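You operate a simulated robot arm through the tools that you are given. There is no shell and no other tool.

Carry out the task below with a simulated robot arm. There is one attempt and no reset: what you move stays moved.

Task
Load board No 29 from the red box on the trolley into the jig and test it.
Fine: it ends in the jig, lid shut and red lever over it.

It is judged by the outcome, as a careful person would: the job done as asked, and still so three seconds after it is handed in. It fails if anything else is knocked over, pushed out of place, dropped, spilled or broken. Lids that push on must go on centred and level and be pressed home; caps that screw on are set level and turned clockwise until they are tight.

Robot
A 6-joint arm with a two-finger gripper, fixed in place. Base frame: the origin is on the floor under the middle of its stand, x ahead of it, y to its left, z up. Units: mm, degrees, N and s.
It reaches about 1572 mm from its shoulder. Its first joint turns from -166.0 to 166.0 degrees. Payload 2.45 kg.
The TCP is the grasp point between the finger pads, 20 mm short of the fingertips. In the tool frame z runs along the fingers and y along their closing line. The gripper opens to 140 mm; its body begins 168 mm behind the TCP.
Orientation is told as [roll, pitch, yaw] about the base's x, y, z axes, in that order, counted from this pose: with the fingers straight down and closing along the base's y, the tool's x points along the base's -x, its y along +y and its z along -z.

Tools
- The arm moves only by the tool nudge_tool. Its argument "moves" is a list of rows, each an object (a shift or turn left out is 0, a gripper value left out holds the last) with "gripper": the opening, from 0 (shut) to 1 (fully open); "offset": the shift along the tool's x, y, z in units of 30 mm (1.0 is 30 mm), a list of three; "rot": the turn, a rotation vector about the tool's x, y, z in units of 8 degrees (1.0 is 8 degrees), a list of three. In form: [{"gripper": gripper, "offset": [dx, dy, dz], "rot": [wx, wy, wz]}, ...]. A call has 1 to 20 rows; each row shifts and turns the commanded pose from where the row before left it, along the tool's axes as they then stand. A call with a number of a shift or a turn outside -1 to 1 is refused whole. Each row takes 0.2 s and may step no farther than 50 mm and 8.6 degrees from the row before; otherwise, or with a gripper value out of range, the whole call is refused. Where a pose cannot be reached the arm comes as near as it can. A force on the tool above 90 N (or 10 N above the force at the start of the call, whichever is more), or a blocked arm, ends the call early, and 0.2 s more pass. The fingers move at their own pace (about 45 mm/s each) and stop on an object; they squeeze with about 36 N. The grip force told is the motor's: it shows also when the fingers shut on nothing. Time passes only in rows, and 0.2 s behind the last, so rows that do not move let the fingers close. It gives the time, the measured TCP pose, the force on the tool (base axes), the opening and the grip force at its end, in the units of the frame above (readings bear some noise), with the torque about the TCP (base axes, N m) and any sound that the robot's microphone picked up.
- Cameras (640 x 400 px; columns grow to the right, rows downward): "scene" is fixed at [219.7, -500, 1533.6]; the picture's right is [0.58, -0.81, 0.00], its down [-0.35, -0.25, -0.90] and it looks along [0.73, 0.52, -0.43] (base axes); focal length 309 px, centre (320, 200). "wrist" rides on the gripper at [78, 11, -209] in the tool frame; the picture's right is [-0.14, 0.99, 0.00], its down [-0.92, -0.13, -0.37] and it looks along [-0.37, -0.05, 0.93] (tool axes); focal length 280 px, centre (320, 200). There is no depth. A picture from a camera that has moved, and an enlarged one, comes with that camera's place and axes in the base frame and with its lens.
- capture(camera): a new picture of that camera. The clock stands still meanwhile.
- zoom(camera, box): a new picture of the part [left, top, right, bottom] of that camera's present view, enlarged. The clock stands still meanwhile.
- sign_off(): hands the job in; it is judged then, once.

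Places have to be worked out from the pictures, the camera data and where the tool is seen. Open the gripper and draw the arm clear of the work before you hand the job in, unless the task says otherwise.

The tools are called after "Call:" as a command line: name --argument value ..., lists and objects as JSON in quotes. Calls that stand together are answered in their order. nudge_tool: Moves the arm, as the interface text tells. Its arguments: {"type":"object","properties":{"moves":{"type":"array","items":{"type":"object","properties":{"gripper":{"type":"number"},"offset":{"type":"array","items":{"type":"number"}},"rot":{"type":"array","items":{"type":"number"}}}}}},"required":["moves"]} The other tools are called the same way: capture (camera) takes a picture; zoom (camera, box) takes an enlarged picture of a part of a camera's view; sign_off () hands the job in.

At the start:

```text
time: 0.0
tcp_pos: [676.8, -143.8, 1326.5]
ee_rot: [-0.1, 0.1, 0.1]
wrist_force: [0.6, 0.5, -0.5]
moment: [-0.01, -0.01, 0.0]
finger_gap: 139.8
gripper_force: 0.1
```

scene: 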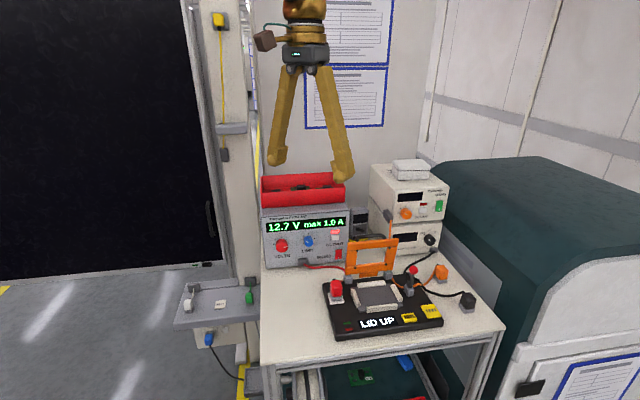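
wrist: 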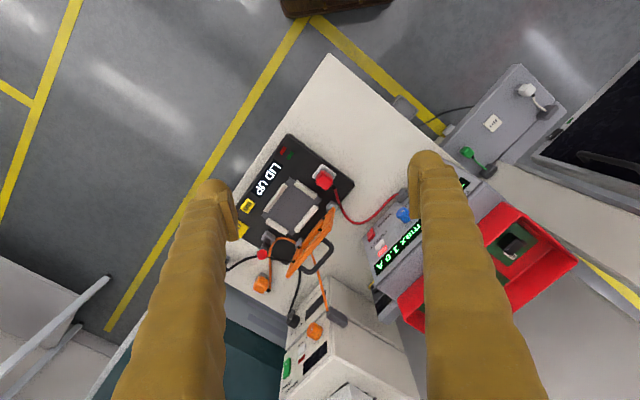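

I start by looking closely at the scene: the jig, the red box on top of the power supply, and the panels.

Call:
zoom --camera "scene" --box '[300, 220, 480, 345]'

Call:
zoom --camera "scene" --box '[240, 150, 380, 280]'

Call:
zoom --camera "wrist" --box '[220, 120, 380, 300]'

Call:
zoom --camera "wrist" --box '[360, 160, 600, 340]'

Call:
zoom --camera "scene" --box '[240, 330, 480, 400]'

```text
3.20 times, centred on (390, 282) of scene
camera zoom: at [219.7, -500.0, 1533.6], right [0.58, -0.81, 0.0], down [-0.35, -0.25, -0.9], along [0.73, 0.52, -0.43], focal length 988 px, centre (96, -64)
```

zoom: 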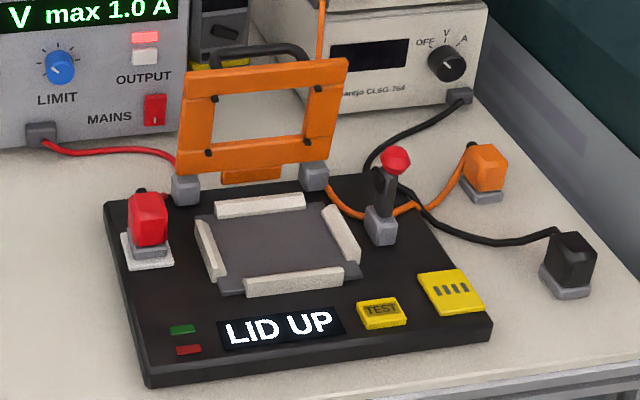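

```text
3.08 times, centred on (310, 215) of scene
camera zoom: at [219.7, -500.0, 1533.6], right [0.58, -0.81, 0.0], down [-0.35, -0.25, -0.9], along [0.73, 0.52, -0.43], focal length 950 px, centre (351, 154)
```

zoom: 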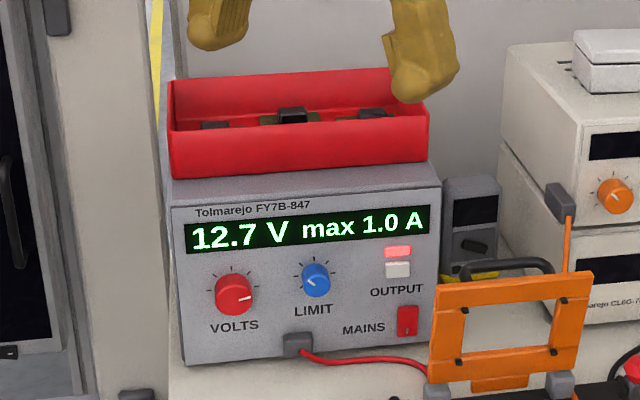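

```text
2.22 times, centred on (300, 210) of wrist
camera zoom: at [598.2, -132.4, 1534.0], right [0.14, 0.99, 0.0], down [0.92, -0.13, 0.37], along [0.37, -0.05, -0.93], focal length 623 px, centre (364, 178)
```

zoom: 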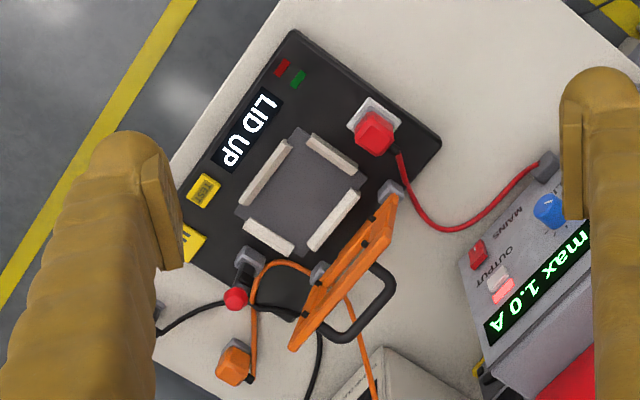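

```text
2.22 times, centred on (480, 250) of wrist
camera zoom: at [598.2, -132.4, 1534.0], right [0.14, 0.99, 0.0], down [0.92, -0.13, 0.37], along [0.37, -0.05, -0.93], focal length 623 px, centre (-36, 89)
```

zoom: 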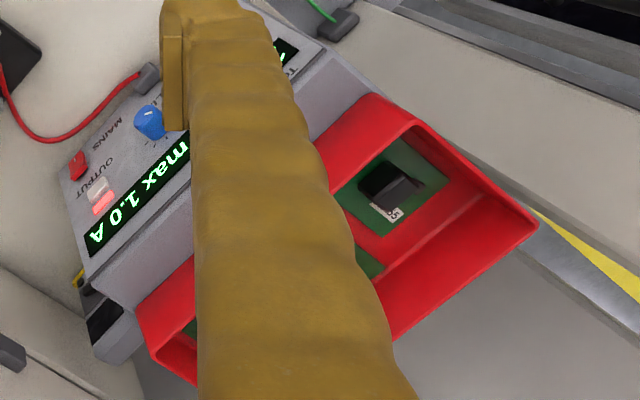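

```text
2.67 times, centred on (360, 365) of scene
camera zoom: at [219.7, -500.0, 1533.6], right [0.58, -0.81, 0.0], down [-0.35, -0.25, -0.9], along [0.73, 0.52, -0.43], focal length 823 px, centre (213, -240)
```

zoom: 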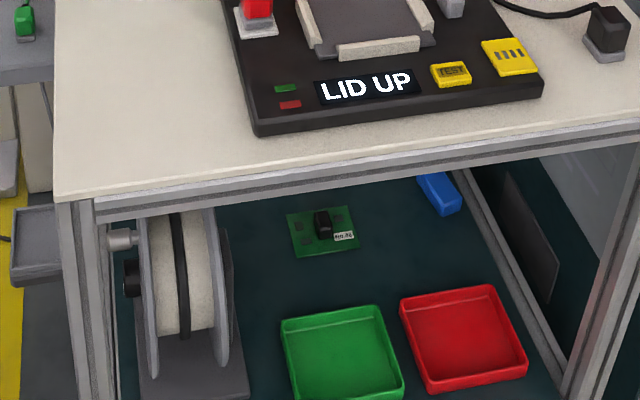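

Next I look at the posters for any instructions, and at the yellow label and the rest of the equipment.

Call:
zoom --camera "scene" --box '[300, 0, 400, 130]'

Call:
zoom --camera "scene" --box '[395, 290, 445, 325]'

Call:
zoom --camera "scene" --box '[340, 150, 480, 280]'

Call:
zoom --camera "scene" --box '[160, 0, 280, 400]'

Call:
zoom --camera "scene" --box '[540, 350, 640, 400]'

Call:
zoom --camera "scene" --box '[320, 60, 390, 130]'

```text
3.08 times, centred on (350, 65) of scene
camera zoom: at [219.7, -500.0, 1533.6], right [0.58, -0.81, 0.0], down [-0.35, -0.25, -0.9], along [0.73, 0.52, -0.43], focal length 950 px, centre (228, 615)
```

zoom: 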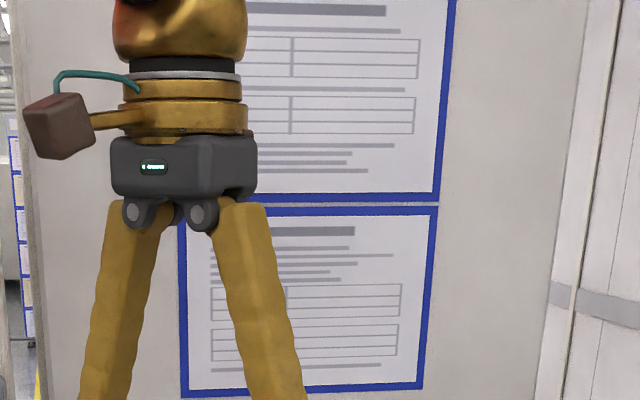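

```text
11.43 times, centred on (420, 308) of scene
camera zoom: at [219.7, -500.0, 1533.6], right [0.58, -0.81, 0.0], down [-0.35, -0.25, -0.9], along [0.73, 0.52, -0.43], focal length 3528 px, centre (-823, -1029)
```

zoom: 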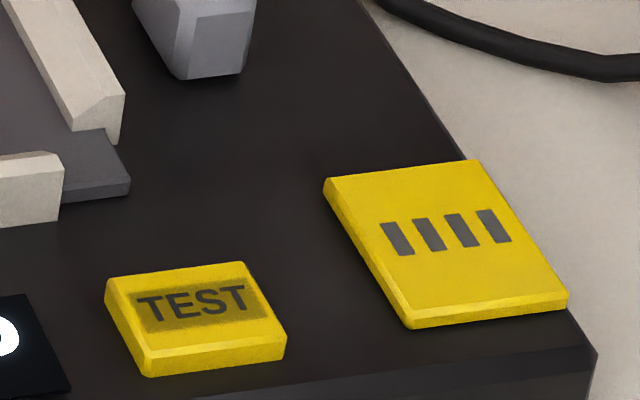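

```text
3.08 times, centred on (410, 215) of scene
camera zoom: at [219.7, -500.0, 1533.6], right [0.58, -0.81, 0.0], down [-0.35, -0.25, -0.9], along [0.73, 0.52, -0.43], focal length 950 px, centre (43, 154)
```

zoom: 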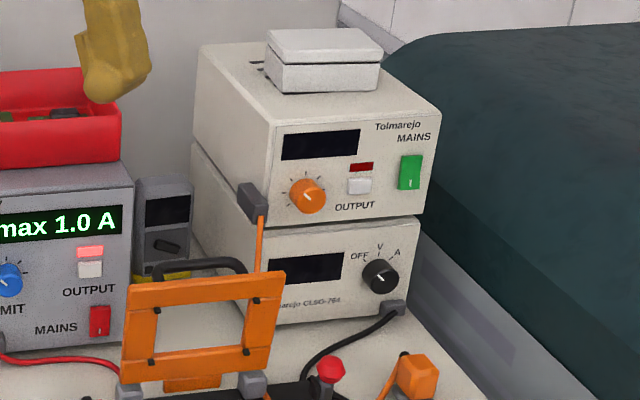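

```text
1.00 times, centred on (220, 200) of scene (not enlarged: the box is as wide or as high as the picture)
camera zoom: at [219.7, -500.0, 1533.6], right [0.58, -0.81, 0.0], down [-0.35, -0.25, -0.9], along [0.73, 0.52, -0.43], focal length 309 px, centre (420, 200)
```

zoom: 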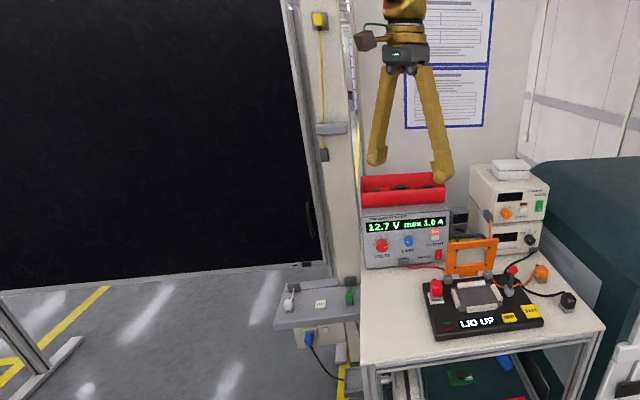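

```text
6.40 times, centred on (590, 375) of scene
camera zoom: at [219.7, -500.0, 1533.6], right [0.58, -0.81, 0.0], down [-0.35, -0.25, -0.9], along [0.73, 0.52, -0.43], focal length 1975 px, centre (-1408, -920)
```

zoom: 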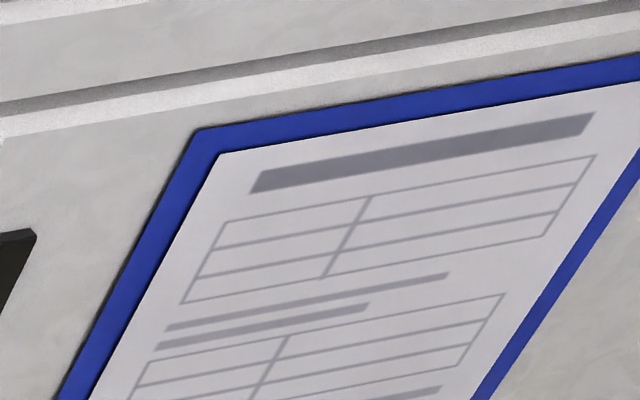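

```text
5.71 times, centred on (355, 95) of scene
camera zoom: at [219.7, -500.0, 1533.6], right [0.58, -0.81, 0.0], down [-0.35, -0.25, -0.9], along [0.73, 0.52, -0.43], focal length 1764 px, centre (120, 800)
```

zoom: 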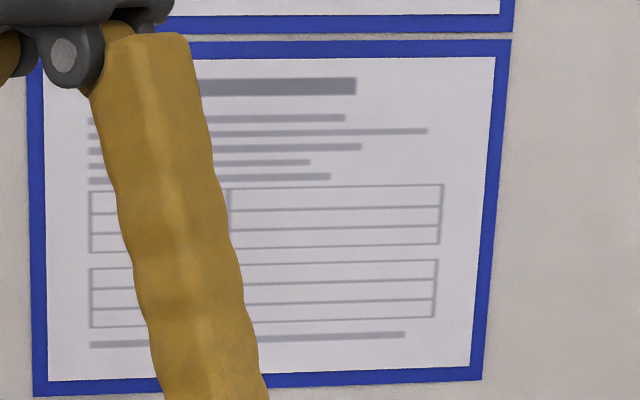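

Everything on the trolley appears to be rotated 45° to the base: the jig runs from about (682,-219) to (886,-421) along its front edge with its top at z≈900, and the red box is near (900,55), rim z≈1175. I raise the tool and yaw it 45° to line up with the trolley.

Call:
nudge_tool --moves '[{"offset": [0, 0, -0.5], "rot": [0, 0, -0.9375]}, {"offset": [0, 0, -0.5], "rot": [0, 0, -0.9375]}, {"offset": [0, 0, -0.5], "rot": [0, 0, -0.9375]}, {"offset": [0, 0, -0.5], "rot": [0, 0, -0.9375]}, {"offset": [0, 0, -0.5], "rot": [0, 0, -0.9375]}, {"offset": [0, 0, -0.5], "rot": [0, 0, -0.9375]}, {}]'

```text
time: 1.6
tcp_pos: [677.5, -144.7, 1416.1]
ee_rot: [-0.1, 0.0, 45.2]
wrist_force: [0.0, -1.0, -1.3]
moment: [0.02, 0.0, -0.01]
finger_gap: 140.0
gripper_force: 0.1
```

Yaw reads +45°. Now I move over the red box to look into it.

Call:
nudge_tool --moves '[{"offset": [-0.9, -0.05, 0]}, {"offset": [-0.9, -0.05, 0]}, {"offset": [-0.9, -0.05, 0]}, {"offset": [-0.9, -0.05, 0]}, {"offset": [-0.9, -0.05, 0]}, {"offset": [-0.9, -0.05, 0]}, {"offset": [-0.9, -0.05, 0]}, {"offset": [-0.9, -0.05, 0]}, {"offset": [-0.9, -0.05, 0]}, {}]'

Call:
capture --camera "wrist"

Call:
capture --camera "scene"

```text
time: 3.8
tcp_pos: [859.5, 18.4, 1414.9]
ee_rot: [-0.1, 0.0, 44.9]
wrist_force: [0.1, -0.1, -0.2]
moment: [-0.01, -0.01, -0.01]
finger_gap: 140.2
gripper_force: 0.1
```

```text
taken
camera wrist: at [795.3, -28.6, 1623.3], right [-0.6, 0.8, 0.0], down [0.74, 0.56, 0.37], along [0.29, 0.22, -0.93], focal length 280 px, centre (320, 200)
```

wrist: 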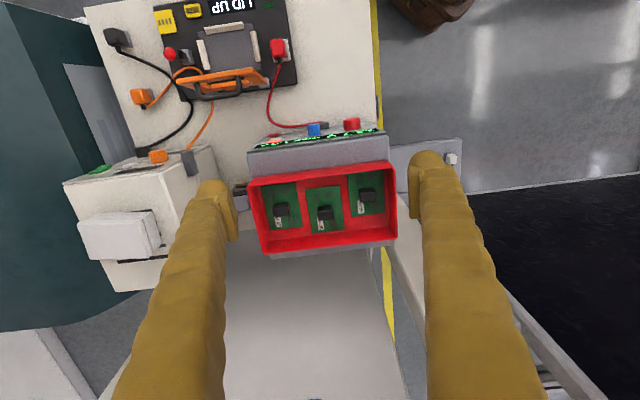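

```text
taken
```

scene: 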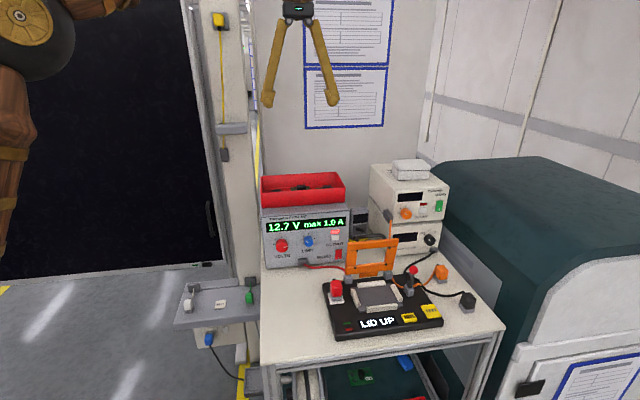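

Three boards lie in the red box. I zoom to read their labels.

Call:
zoom --camera "wrist" --box '[240, 150, 410, 260]'

Call:
zoom --camera "wrist" --box '[260, 180, 310, 240]'

Call:
zoom --camera "wrist" --box '[300, 180, 350, 240]'

Call:
zoom --camera "wrist" --box '[340, 165, 390, 225]'

Call:
zoom --camera "wrist" --box '[80, 0, 320, 150]'

```text
3.64 times, centred on (325, 205) of wrist
camera zoom: at [795.3, -28.6, 1623.3], right [-0.6, 0.8, 0.0], down [0.74, 0.56, 0.37], along [0.29, 0.22, -0.93], focal length 1020 px, centre (302, 182)
```

zoom: 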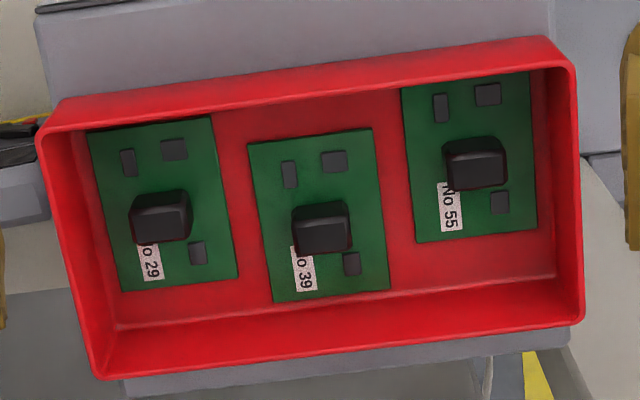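

```text
6.67 times, centred on (285, 210) of wrist
camera zoom: at [795.3, -28.6, 1623.3], right [-0.6, 0.8, 0.0], down [0.74, 0.56, 0.37], along [0.29, 0.22, -0.93], focal length 1869 px, centre (553, 133)
```

zoom: 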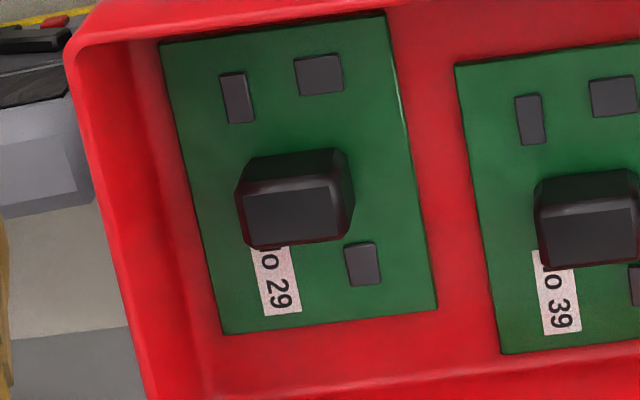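

```text
6.67 times, centred on (325, 210) of wrist
camera zoom: at [795.3, -28.6, 1623.3], right [-0.6, 0.8, 0.0], down [0.74, 0.56, 0.37], along [0.29, 0.22, -0.93], focal length 1869 px, centre (287, 133)
```

zoom: 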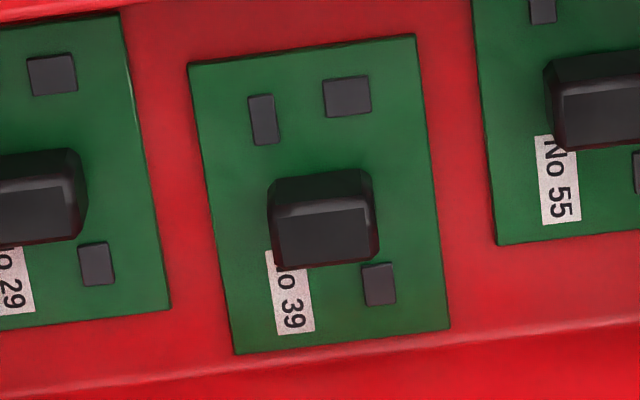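

```text
6.67 times, centred on (365, 195) of wrist
camera zoom: at [795.3, -28.6, 1623.3], right [-0.6, 0.8, 0.0], down [0.74, 0.56, 0.37], along [0.29, 0.22, -0.93], focal length 1869 px, centre (20, 233)
```

zoom: 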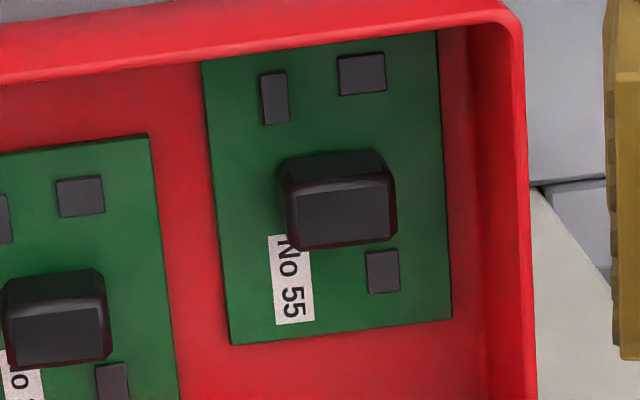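

```text
2.67 times, centred on (200, 75) of wrist
camera zoom: at [795.3, -28.6, 1623.3], right [-0.6, 0.8, 0.0], down [0.74, 0.56, 0.37], along [0.29, 0.22, -0.93], focal length 748 px, centre (640, 533)
```

zoom: 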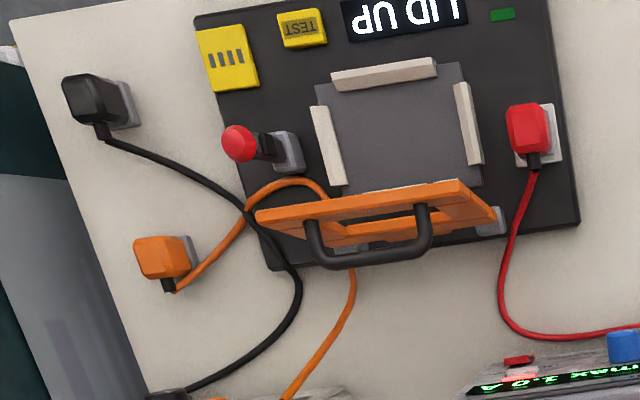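

Board No 29 is the one at the trolley-right end of the box (the left one in the wrist image). I zoom in the scene camera to triangulate the box and jig heights.

Call:
zoom --camera "scene" --box '[255, 160, 355, 220]'

Call:
zoom --camera "scene" --box '[315, 230, 455, 340]'

```text
6.40 times, centred on (305, 190) of scene
camera zoom: at [219.7, -500.0, 1533.6], right [0.58, -0.81, 0.0], down [-0.35, -0.25, -0.9], along [0.73, 0.52, -0.43], focal length 1975 px, centre (416, 264)
```

zoom: 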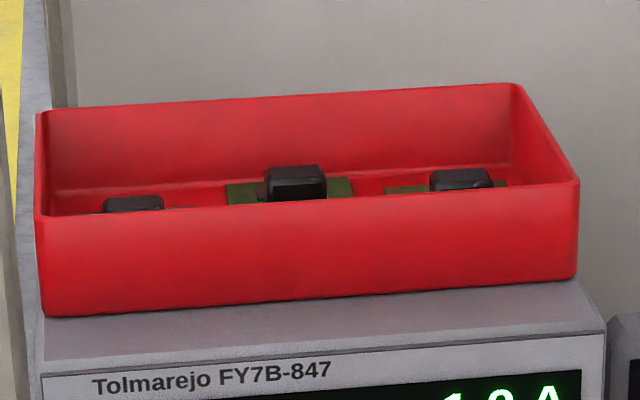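

```text
3.64 times, centred on (385, 285) of scene
camera zoom: at [219.7, -500.0, 1533.6], right [0.58, -0.81, 0.0], down [-0.35, -0.25, -0.9], along [0.73, 0.52, -0.43], focal length 1122 px, centre (84, -109)
```

zoom: 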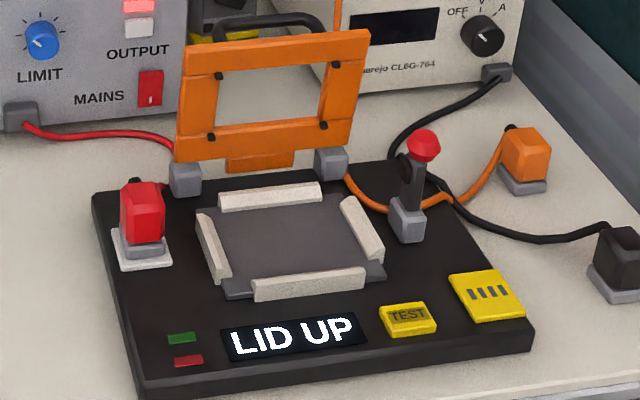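

Box rim is at z≈1150, box floor ≈1099; board 29's centre is near F≈754, R≈688 in trolley axes (F toward the back, R to the right). The nest is about 105 wide by 79 deep, so the board must be turned 90°. I go and look at the jig closely.

Call:
nudge_tool --moves '[{"offset": [0.72, -0.87, 0]}, {"offset": [0.72, -0.87, 0]}, {"offset": [0.72, -0.87, 0]}, {"offset": [0.72, -0.87, 0]}, {"offset": [0.72, -0.87, 0]}, {"offset": [0.72, -0.87, 0]}, {"offset": [0.72, -0.87, 0]}, {"offset": [0, 0, 1]}, {"offset": [0, 0, 1]}, {"offset": [0, 0, 1]}, {"offset": [0, 0, 1]}, {"offset": [0, 0, 1]}, {"offset": [0, 0, 1]}, {"offset": [0, 0, 1]}, {}]'

Call:
capture --camera "wrist"

```text
time: 7.0
tcp_pos: [878.5, -218.7, 1208.0]
ee_rot: [-0.1, 0.0, 45.0]
wrist_force: [0.4, -0.7, -0.1]
moment: [-0.04, 0.03, -0.01]
finger_gap: 140.1
gripper_force: 0.0
```

```text
taken
camera wrist: at [815.9, -265.6, 1415.4], right [-0.6, 0.8, 0.0], down [0.74, 0.56, 0.37], along [0.29, 0.22, -0.93], focal length 280 px, centre (320, 200)
```

wrist: 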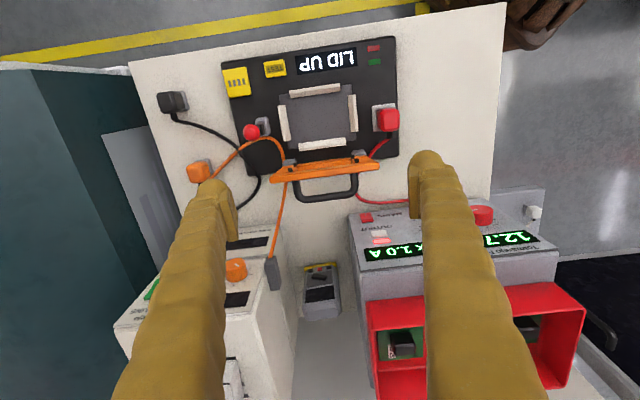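

I zoom in on the nest, lid and lever from here.

Call:
zoom --camera "wrist" --box '[215, 30, 415, 155]'

Call:
zoom --camera "wrist" --box '[230, 70, 330, 132]'

Call:
zoom --camera "wrist" --box '[220, 140, 400, 240]'

Call:
zoom --camera "wrist" --box '[220, 110, 300, 180]'

```text
3.20 times, centred on (315, 92) of wrist
camera zoom: at [815.9, -265.6, 1415.4], right [-0.6, 0.8, 0.0], down [0.74, 0.56, 0.37], along [0.29, 0.22, -0.93], focal length 897 px, centre (336, 544)
```

zoom: 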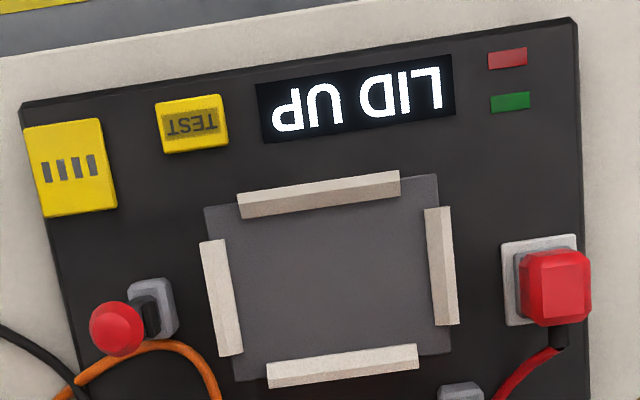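

```text
6.40 times, centred on (280, 101) of wrist
camera zoom: at [815.9, -265.6, 1415.4], right [-0.6, 0.8, 0.0], down [0.74, 0.56, 0.37], along [0.29, 0.22, -0.93], focal length 1794 px, centre (576, 834)
```

zoom: 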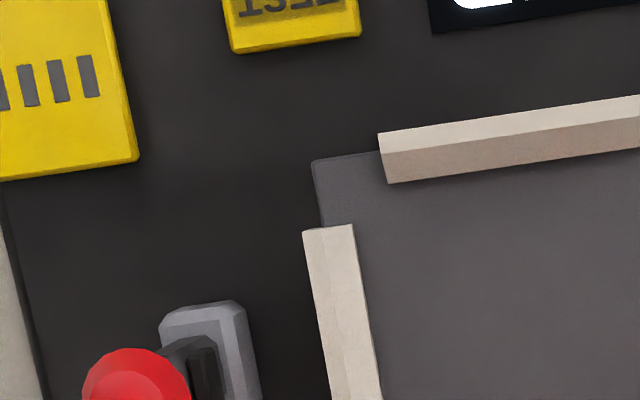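

```text
3.56 times, centred on (310, 190) of wrist
camera zoom: at [815.9, -265.6, 1415.4], right [-0.6, 0.8, 0.0], down [0.74, 0.56, 0.37], along [0.29, 0.22, -0.93], focal length 997 px, centre (356, 236)
```

zoom: 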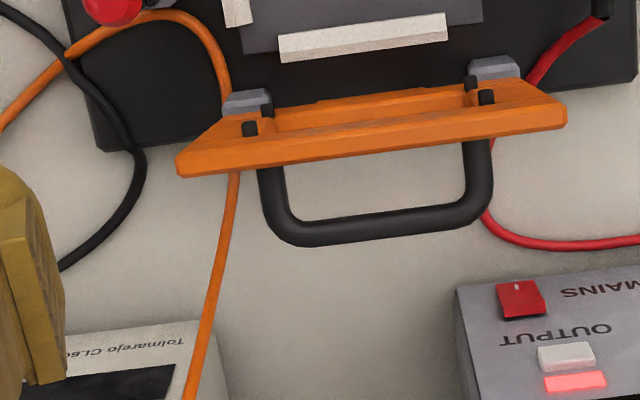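

```text
5.71 times, centred on (260, 145) of wrist
camera zoom: at [815.9, -265.6, 1415.4], right [-0.6, 0.8, 0.0], down [0.74, 0.56, 0.37], along [0.29, 0.22, -0.93], focal length 1602 px, centre (663, 514)
```

zoom: 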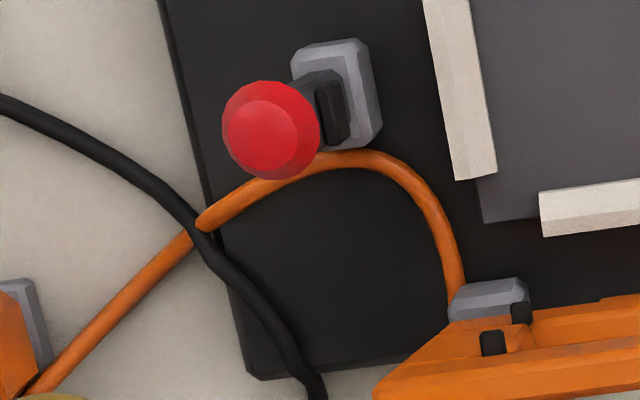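

Lid hinge is near F≈502, R≈773, nest centre ≈ (F 440, R 773), lever knob at (F 437, R 875, z 990). For the pick I want the fingers closing front-to-back (yaw 135°) because the box wall is close on the right, so I rise and turn +90°.

Call:
nudge_tool --moves '[{"offset": [0, 0, -1], "rot": [0, 0, -0.9375]}, {"offset": [0, 0, -1], "rot": [0, 0, -0.9375]}, {"offset": [0, 0, -1], "rot": [0, 0, -0.9375]}, {"offset": [0, 0, -1], "rot": [0, 0, -0.9375]}, {"rot": [0, 0, -0.9375]}, {"rot": [0, 0, -0.9375]}, {"rot": [0, 0, -0.9375]}, {"rot": [0, 0, -0.9375]}, {"rot": [0, 0, -0.9375]}, {"rot": [0, 0, -0.9375]}, {"rot": [0, 0, -0.9375]}, {"rot": [0, 0, -0.9375]}, {}]'

```text
time: 9.8
tcp_pos: [880.8, -217.6, 1325.6]
ee_rot: [0.0, 0.1, 135.2]
wrist_force: [0.4, -0.5, -0.2]
moment: [-0.02, 0.01, -0.03]
finger_gap: 140.1
gripper_force: 0.1
```

Yaw 135° is reached. Now I move over the board and down a little for a close look.

Call:
nudge_tool --moves '[{"offset": [-0.299, -0.943, 0]}, {"offset": [-0.299, -0.943, 0]}, {"offset": [-0.299, -0.943, 0]}, {"offset": [-0.299, -0.943, 0]}, {"offset": [-0.299, -0.943, 0]}, {"offset": [-0.299, -0.943, 0]}, {"offset": [-0.299, -0.943, 0]}, {"offset": [-0.299, -0.943, 0]}, {"offset": [-0.299, -0.943, 0]}, {"offset": [-0.299, -0.943, 0]}, {"offset": [0, 0, 1]}, {"offset": [0, 0, 1]}, {}]'

Call:
capture --camera "wrist"

Call:
capture --camera "scene"

```text
time: 12.6
tcp_pos: [1017.7, 47.4, 1263.8]
ee_rot: [0.0, 0.1, 135.0]
wrist_force: [-0.2, 0.0, 0.4]
moment: [-0.02, 0.0, -0.01]
finger_gap: 140.0
gripper_force: 0.0
```

```text
taken
camera wrist: at [1064.5, -14.4, 1473.9], right [-0.8, -0.6, 0.0], down [-0.56, 0.74, 0.37], along [-0.22, 0.29, -0.93], focal length 280 px, centre (320, 200)
```

wrist: 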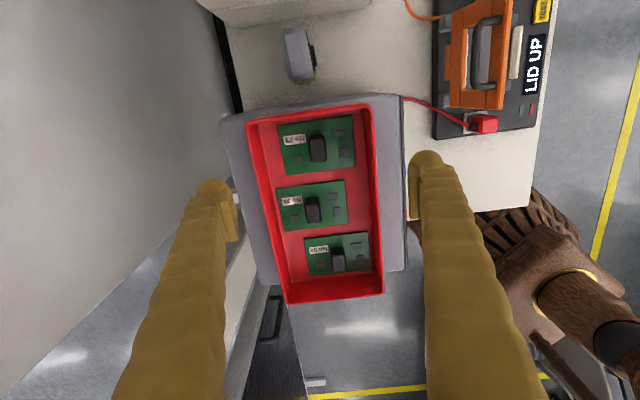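

```text
taken
```

scene: 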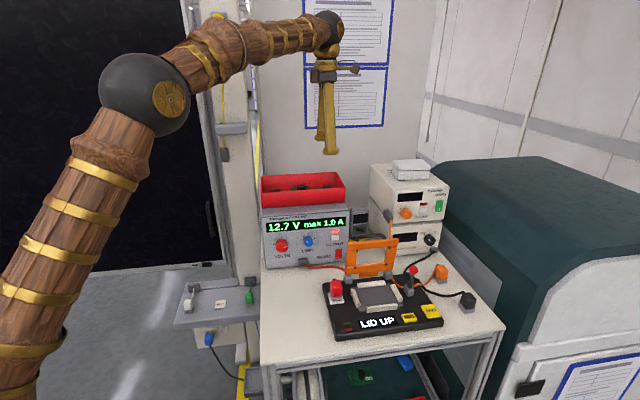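

I zoom in to locate the board's block precisely.

Call:
zoom --camera "wrist" --box '[240, 90, 400, 190]'

Call:
zoom --camera "wrist" --box '[420, 0, 560, 140]'

```text
4.00 times, centred on (320, 140) of wrist
camera zoom: at [1064.5, -14.4, 1473.9], right [-0.8, -0.6, 0.0], down [-0.56, 0.74, 0.37], along [-0.22, 0.29, -0.93], focal length 1122 px, centre (320, 440)
```

zoom: 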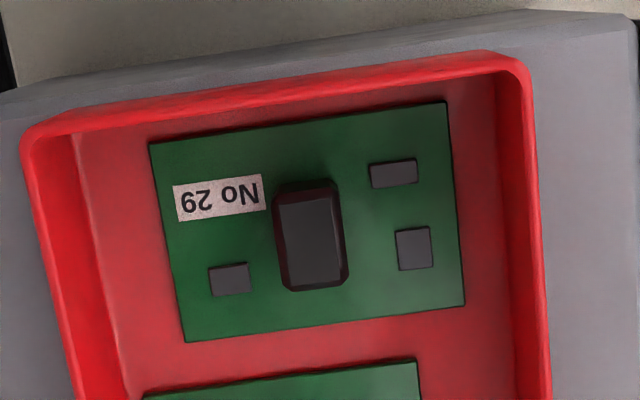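

```text
2.86 times, centred on (490, 70) of wrist
camera zoom: at [1064.5, -14.4, 1473.9], right [-0.8, -0.6, 0.0], down [-0.56, 0.74, 0.37], along [-0.22, 0.29, -0.93], focal length 801 px, centre (-166, 571)
```

zoom: 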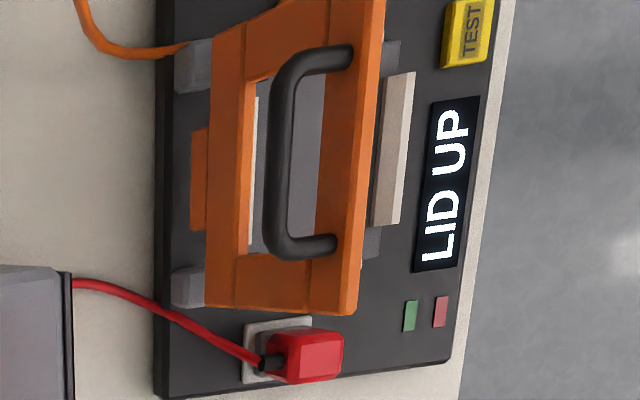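

The block (≈21 mm front-to-back, 30 mm long) is centred on the board at about F=754.5, R=690.5. I correct the small offset, narrow the gripper to about 46 mm, and look again before descending.

Call:
nudge_tool --moves '[{"offset": [0.14, -0.047, 0], "gripper": 0.33}, {}, {}, {}, {}, {}, {"offset": [0, 0, 1]}, {"offset": [0, 0, 1]}, {}]'

Call:
capture --camera "wrist"

Call:
zoom --camera "scene" --box '[240, 60, 400, 220]'

```text
time: 14.6
tcp_pos: [1019.8, 43.6, 1203.7]
ee_rot: [-0.1, 0.1, 134.8]
wrist_force: [-1.0, 0.2, 0.5]
moment: [-0.01, -0.02, -0.03]
finger_gap: 46.3
gripper_force: 0.1
```

```text
taken
camera wrist: at [1067.7, -18.6, 1412.8], right [-0.8, -0.6, 0.0], down [-0.56, 0.74, 0.37], along [-0.22, 0.29, -0.93], focal length 280 px, centre (320, 200)
```

wrist: 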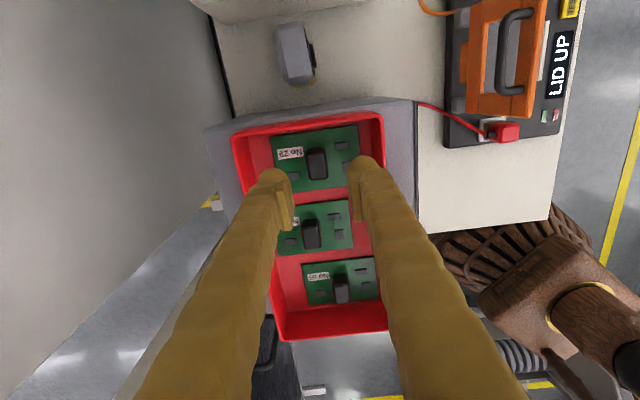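

```text
2.50 times, centred on (320, 140) of scene
camera zoom: at [219.7, -500.0, 1533.6], right [0.58, -0.81, 0.0], down [-0.35, -0.25, -0.9], along [0.73, 0.52, -0.43], focal length 772 px, centre (320, 350)
```

zoom: 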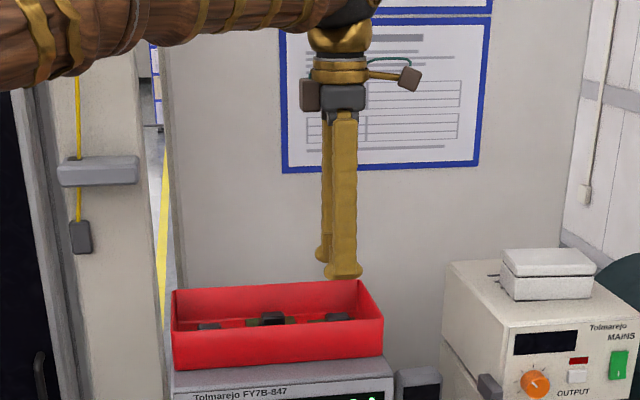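

Fingers are at 46 mm. I zoom to check the block's centring relative to the fingers.

Call:
zoom --camera "wrist" --box '[240, 110, 400, 210]'

```text
4.00 times, centred on (320, 160) of wrist
camera zoom: at [1067.7, -18.6, 1412.8], right [-0.8, -0.6, 0.0], down [-0.56, 0.74, 0.37], along [-0.22, 0.29, -0.93], focal length 1122 px, centre (320, 360)
```

zoom: 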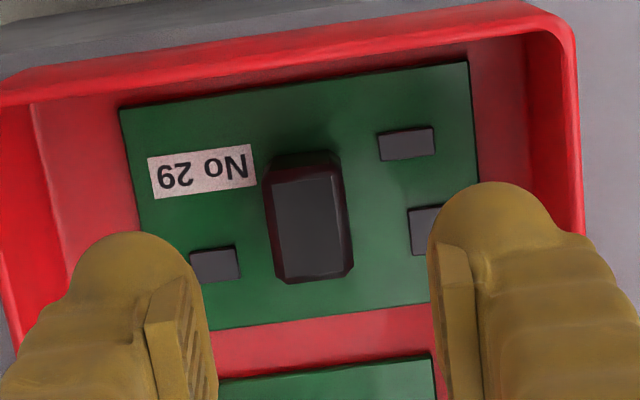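

The block sits 1.7 mm behind the TCP, top z≈1122, board ≈1100. I descend to TCP z≈1128 (tips ≈8 mm above the board, clear of the chips) and check the force before closing.

Call:
nudge_tool --moves '[{"offset": [0, -0.055, 0.6]}, {"offset": [0, 0, 0.7]}, {"offset": [0, 0, 0.6]}, {"offset": [0, 0, 0.6]}, {}]'

Call:
capture --camera "wrist"

Call:
zoom --camera "scene" --box '[255, 140, 355, 220]'

```text
time: 15.8
tcp_pos: [1021.0, 46.3, 1130.5]
ee_rot: [0.0, 0.1, 135.0]
wrist_force: [0.4, 0.3, 0.2]
moment: [-0.02, 0.03, 0.0]
finger_gap: 46.4
gripper_force: 0.0
```

```text
taken
camera wrist: at [1068.8, -15.9, 1340.2], right [-0.8, -0.6, 0.0], down [-0.56, 0.74, 0.37], along [-0.22, 0.29, -0.93], focal length 280 px, centre (320, 200)
```

wrist: 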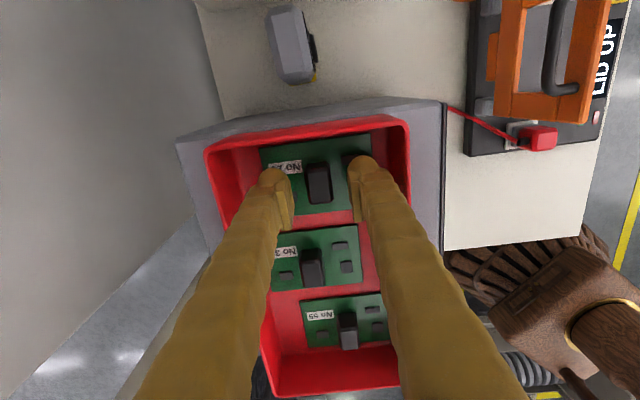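

```text
5.00 times, centred on (305, 180) of scene
camera zoom: at [219.7, -500.0, 1533.6], right [0.58, -0.81, 0.0], down [-0.35, -0.25, -0.9], along [0.73, 0.52, -0.43], focal length 1543 px, centre (395, 300)
```

zoom: 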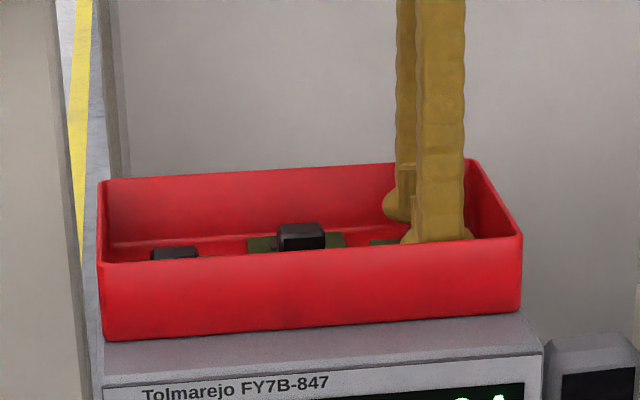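

No contact yet. I zoom in to judge how far the fingertips are above the board.

Call:
zoom --camera "wrist" --box '[250, 120, 400, 230]'

```text
3.64 times, centred on (325, 175) of wrist
camera zoom: at [1068.8, -15.9, 1340.2], right [-0.8, -0.6, 0.0], down [-0.56, 0.74, 0.37], along [-0.22, 0.29, -0.93], focal length 1020 px, centre (302, 291)
```

zoom: 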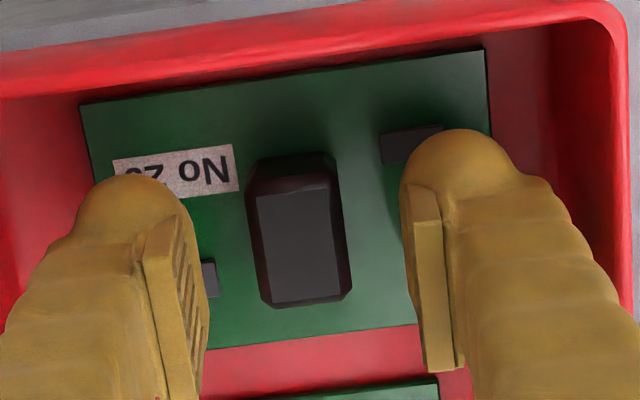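

Cross-checking the known fingertip position in the scene view, the block top is at ≈1121 and the board ≈1093, so there is still room. I go down another 9 mm and close on the block.

Call:
nudge_tool --moves '[{"offset": [0, 0, 0.3]}, {}, {"gripper": 0.0}, {}, {}, {}, {}, {}]'

Call:
zoom --camera "wrist" --box '[240, 100, 400, 220]'

```text
time: 17.6
tcp_pos: [1020.7, 46.2, 1121.6]
ee_rot: [0.0, 0.1, 135.0]
wrist_force: [-0.1, 0.4, -0.1]
moment: [-0.04, 0.02, -0.02]
finger_gap: 20.3
gripper_force: 35.7
```

```text
3.33 times, centred on (320, 160) of wrist
camera zoom: at [1068.8, -16.2, 1331.1], right [-0.8, -0.6, 0.0], down [-0.56, 0.74, 0.37], along [-0.22, 0.29, -0.93], focal length 935 px, centre (320, 333)
```

zoom: 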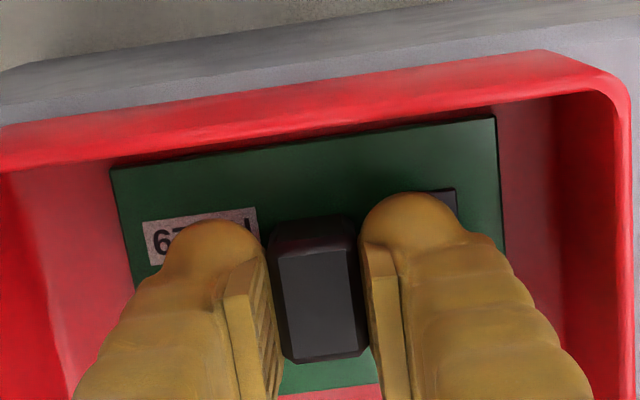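

The fingers hold the 20 mm block with 36 N. I lift slowly, then check the board hangs level.

Call:
nudge_tool --moves '[{"offset": [0, 0, -0.2], "gripper": 0.0}, {"offset": [0, 0, -0.4]}, {"offset": [0, 0, -0.6]}, {"offset": [0, 0, -0.8]}, {"offset": [0, 0, -0.8]}, {"offset": [0, 0, -0.8]}, {"offset": [0, 0, -0.8]}, {"offset": [0, 0, -0.6]}, {}]'

Call:
capture --camera "wrist"

Call:
zoom --camera "scene" --box '[240, 60, 400, 220]'

```text
time: 19.6
tcp_pos: [1023.4, 43.0, 1271.7]
ee_rot: [0.0, 0.1, 135.0]
wrist_force: [-0.1, 0.3, -0.9]
moment: [-0.01, -0.01, -0.01]
finger_gap: 20.4
gripper_force: 35.8
```

```text
taken
camera wrist: at [1071.1, -18.8, 1480.0], right [-0.8, -0.6, 0.0], down [-0.56, 0.74, 0.37], along [-0.22, 0.29, -0.93], focal length 280 px, centre (320, 200)
```

wrist: 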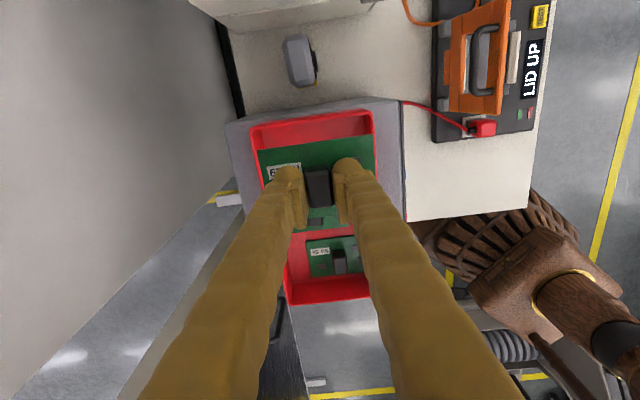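

```text
2.50 times, centred on (320, 140) of scene
camera zoom: at [219.7, -500.0, 1533.6], right [0.58, -0.81, 0.0], down [-0.35, -0.25, -0.9], along [0.73, 0.52, -0.43], focal length 772 px, centre (320, 350)
```

zoom: 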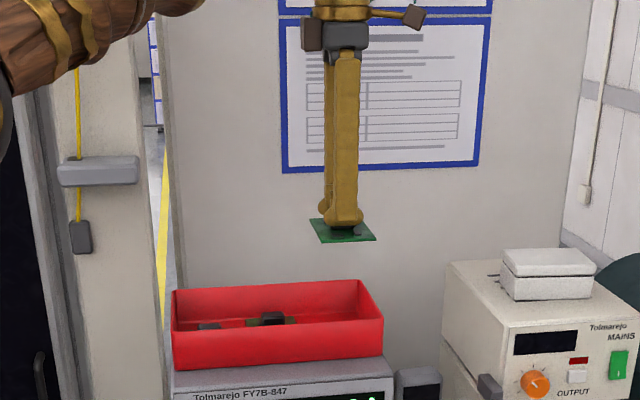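

The board is up and level. I zoom to measure exactly how it sits in the grip.

Call:
zoom --camera "wrist" --box '[240, 110, 400, 250]'

Call:
zoom --camera "scene" --box '[305, 130, 345, 165]'

```text
2.86 times, centred on (320, 180) of wrist
camera zoom: at [1071.1, -18.8, 1480.0], right [-0.8, -0.6, 0.0], down [-0.56, 0.74, 0.37], along [-0.22, 0.29, -0.93], focal length 801 px, centre (320, 257)
```

zoom: 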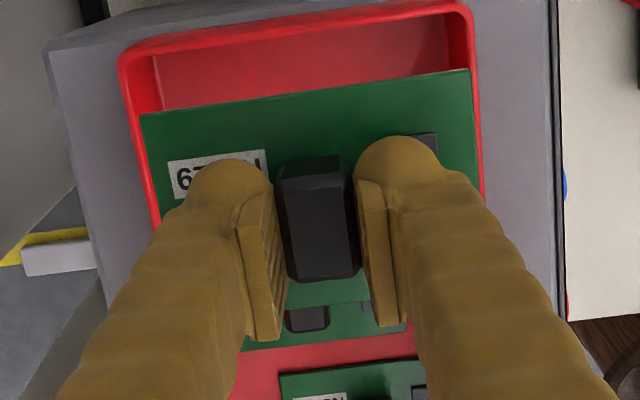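

```text
11.43 times, centred on (325, 148) of scene
camera zoom: at [219.7, -500.0, 1533.6], right [0.58, -0.81, 0.0], down [-0.35, -0.25, -0.9], along [0.73, 0.52, -0.43], focal length 3528 px, centre (263, 800)
```

zoom: 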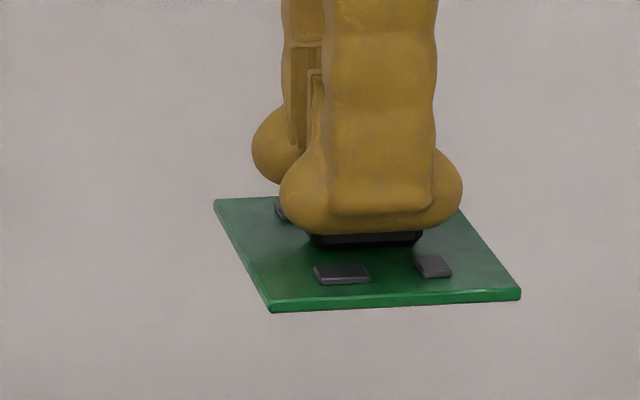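

The board is 100 × 70 mm, centred in the grip within 1 mm, its top about 33 mm below the TCP. I carry it at this height over to above the jig nest.

Call:
nudge_tool --moves '[{"offset": [0.12, 0.5, 0], "gripper": 0.0}, {"offset": [0.245, 0.95, 0]}, {"offset": [0.245, 0.95, 0]}, {"offset": [0.245, 0.95, 0]}, {"offset": [0.245, 0.95, 0]}, {"offset": [0.245, 0.95, 0]}, {"offset": [0.245, 0.95, 0]}, {"offset": [0.245, 0.95, 0]}, {"offset": [0.245, 0.95, 0]}, {"offset": [0.245, 0.95, 0]}, {"offset": [0.245, 0.95, 0]}, {"offset": [0.12, 0.47, 0]}, {}, {}]'

Call:
nudge_tool --moves '[{"rot": [0, 0, 0.6]}, {"rot": [0, 0, 0.9375]}, {"rot": [0, 0, 0.9375]}, {"rot": [0, 0, 0.9375]}, {"rot": [0, 0, 0.9375]}, {"rot": [0, 0, 0.9375]}, {"rot": [0, 0, 0.9375]}, {"rot": [0, 0, 0.9375]}, {"rot": [0, 0, 0.9375]}, {"rot": [0, 0, 0.9375]}, {"rot": [0, 0, 0.9375]}, {"rot": [0, 0, 0.9375]}, {"rot": [0, 0, 0.3375]}, {}, {}]'

Call:
capture --camera "wrist"

Call:
capture --camera "scene"

```text
time: 22.6
tcp_pos: [857.5, -231.4, 1272.6]
ee_rot: [0.0, 0.1, 135.0]
wrist_force: [0.2, -0.3, -0.7]
moment: [0.0, 0.0, -0.01]
finger_gap: 20.8
gripper_force: 36.5
```

```text
time: 25.8
tcp_pos: [856.4, -234.4, 1272.4]
ee_rot: [-0.1, 0.1, 45.0]
wrist_force: [-0.7, -0.1, -1.0]
moment: [-0.01, -0.01, -0.02]
finger_gap: 20.3
gripper_force: 35.7
```

```text
taken
camera wrist: at [793.1, -280.6, 1480.0], right [-0.6, 0.8, 0.0], down [0.74, 0.56, 0.37], along [0.29, 0.22, -0.93], focal length 280 px, centre (320, 200)
```

wrist: 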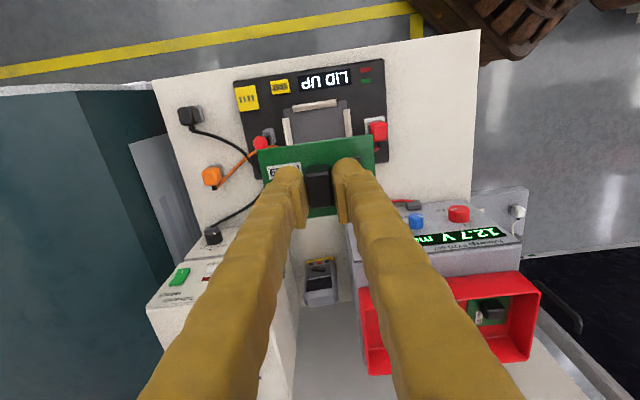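

```text
taken
```

scene: 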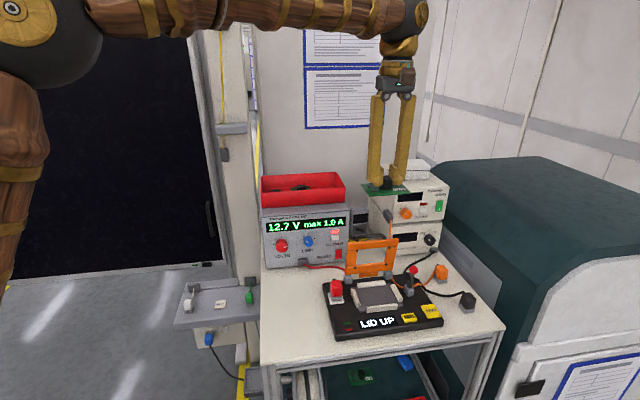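

The board is over the jig, label reading toward the front. I zoom on the nest to refine its centre from this viewpoint.

Call:
zoom --camera "wrist" --box '[250, 60, 390, 150]'

Call:
zoom --camera "scene" --box '[340, 150, 440, 310]'

```text
4.44 times, centred on (320, 105) of wrist
camera zoom: at [793.1, -280.6, 1480.0], right [-0.6, 0.8, 0.0], down [0.74, 0.56, 0.37], along [0.29, 0.22, -0.93], focal length 1246 px, centre (320, 622)
```

zoom: 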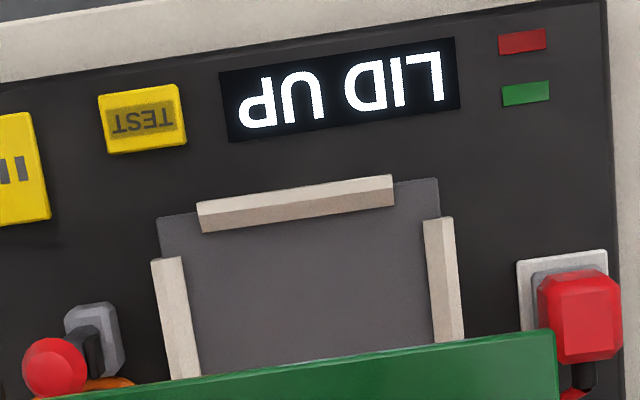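

```text
2.50 times, centred on (390, 230) of scene
camera zoom: at [219.7, -500.0, 1533.6], right [0.58, -0.81, 0.0], down [-0.35, -0.25, -0.9], along [0.73, 0.52, -0.43], focal length 772 px, centre (145, 125)
```

zoom: 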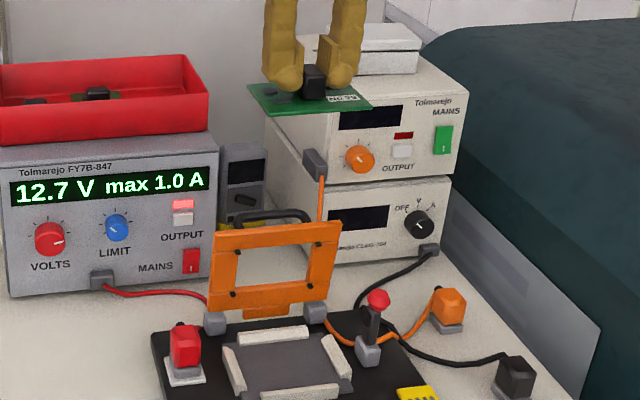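

Nest centre confirmed at about F≈440, R≈773.5, floor ≈905. The lid leans slightly forward (top edge F≈491 at z≈1063), so I descend about 15 mm in front of the nest first, to keep clear of the lid pins.

Call:
nudge_tool --moves '[{"offset": [0.5, -0.08, 0.3], "gripper": 0.0}, {"offset": [0, 0, 0.8]}, {"offset": [0, 0, 0.9]}, {"offset": [0, 0, 0.9]}, {"offset": [0, 0, 0.9]}, {"offset": [0, 0, 0.9]}, {"offset": [0, 0, 0.9]}, {"offset": [0, 0, 0.5]}, {}, {}]'

Call:
capture --camera "wrist"

Call:
zoom --camera "scene" --box '[310, 180, 470, 340]'

```text
time: 28.0
tcp_pos: [846.0, -247.4, 1087.8]
ee_rot: [0.0, 0.0, 45.1]
wrist_force: [0.5, -0.2, -0.8]
moment: [0.01, -0.01, 0.02]
finger_gap: 20.4
gripper_force: 36.2
```

```text
taken
camera wrist: at [783.5, -293.6, 1295.9], right [-0.6, 0.8, 0.0], down [0.74, 0.56, 0.37], along [0.29, 0.22, -0.93], focal length 280 px, centre (320, 200)
```

wrist: 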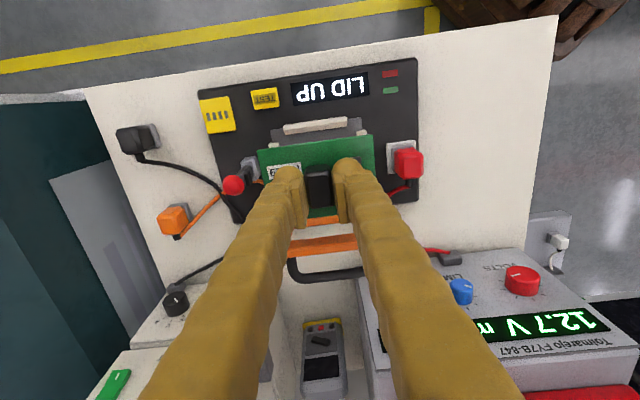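

```text
2.50 times, centred on (390, 260) of scene
camera zoom: at [219.7, -500.0, 1533.6], right [0.58, -0.81, 0.0], down [-0.35, -0.25, -0.9], along [0.73, 0.52, -0.43], focal length 772 px, centre (145, 50)
```

zoom: 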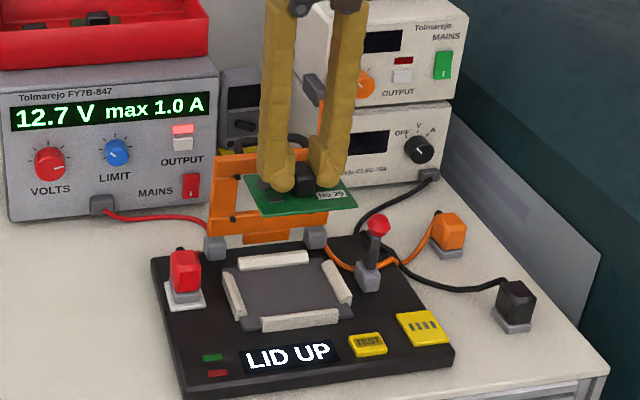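

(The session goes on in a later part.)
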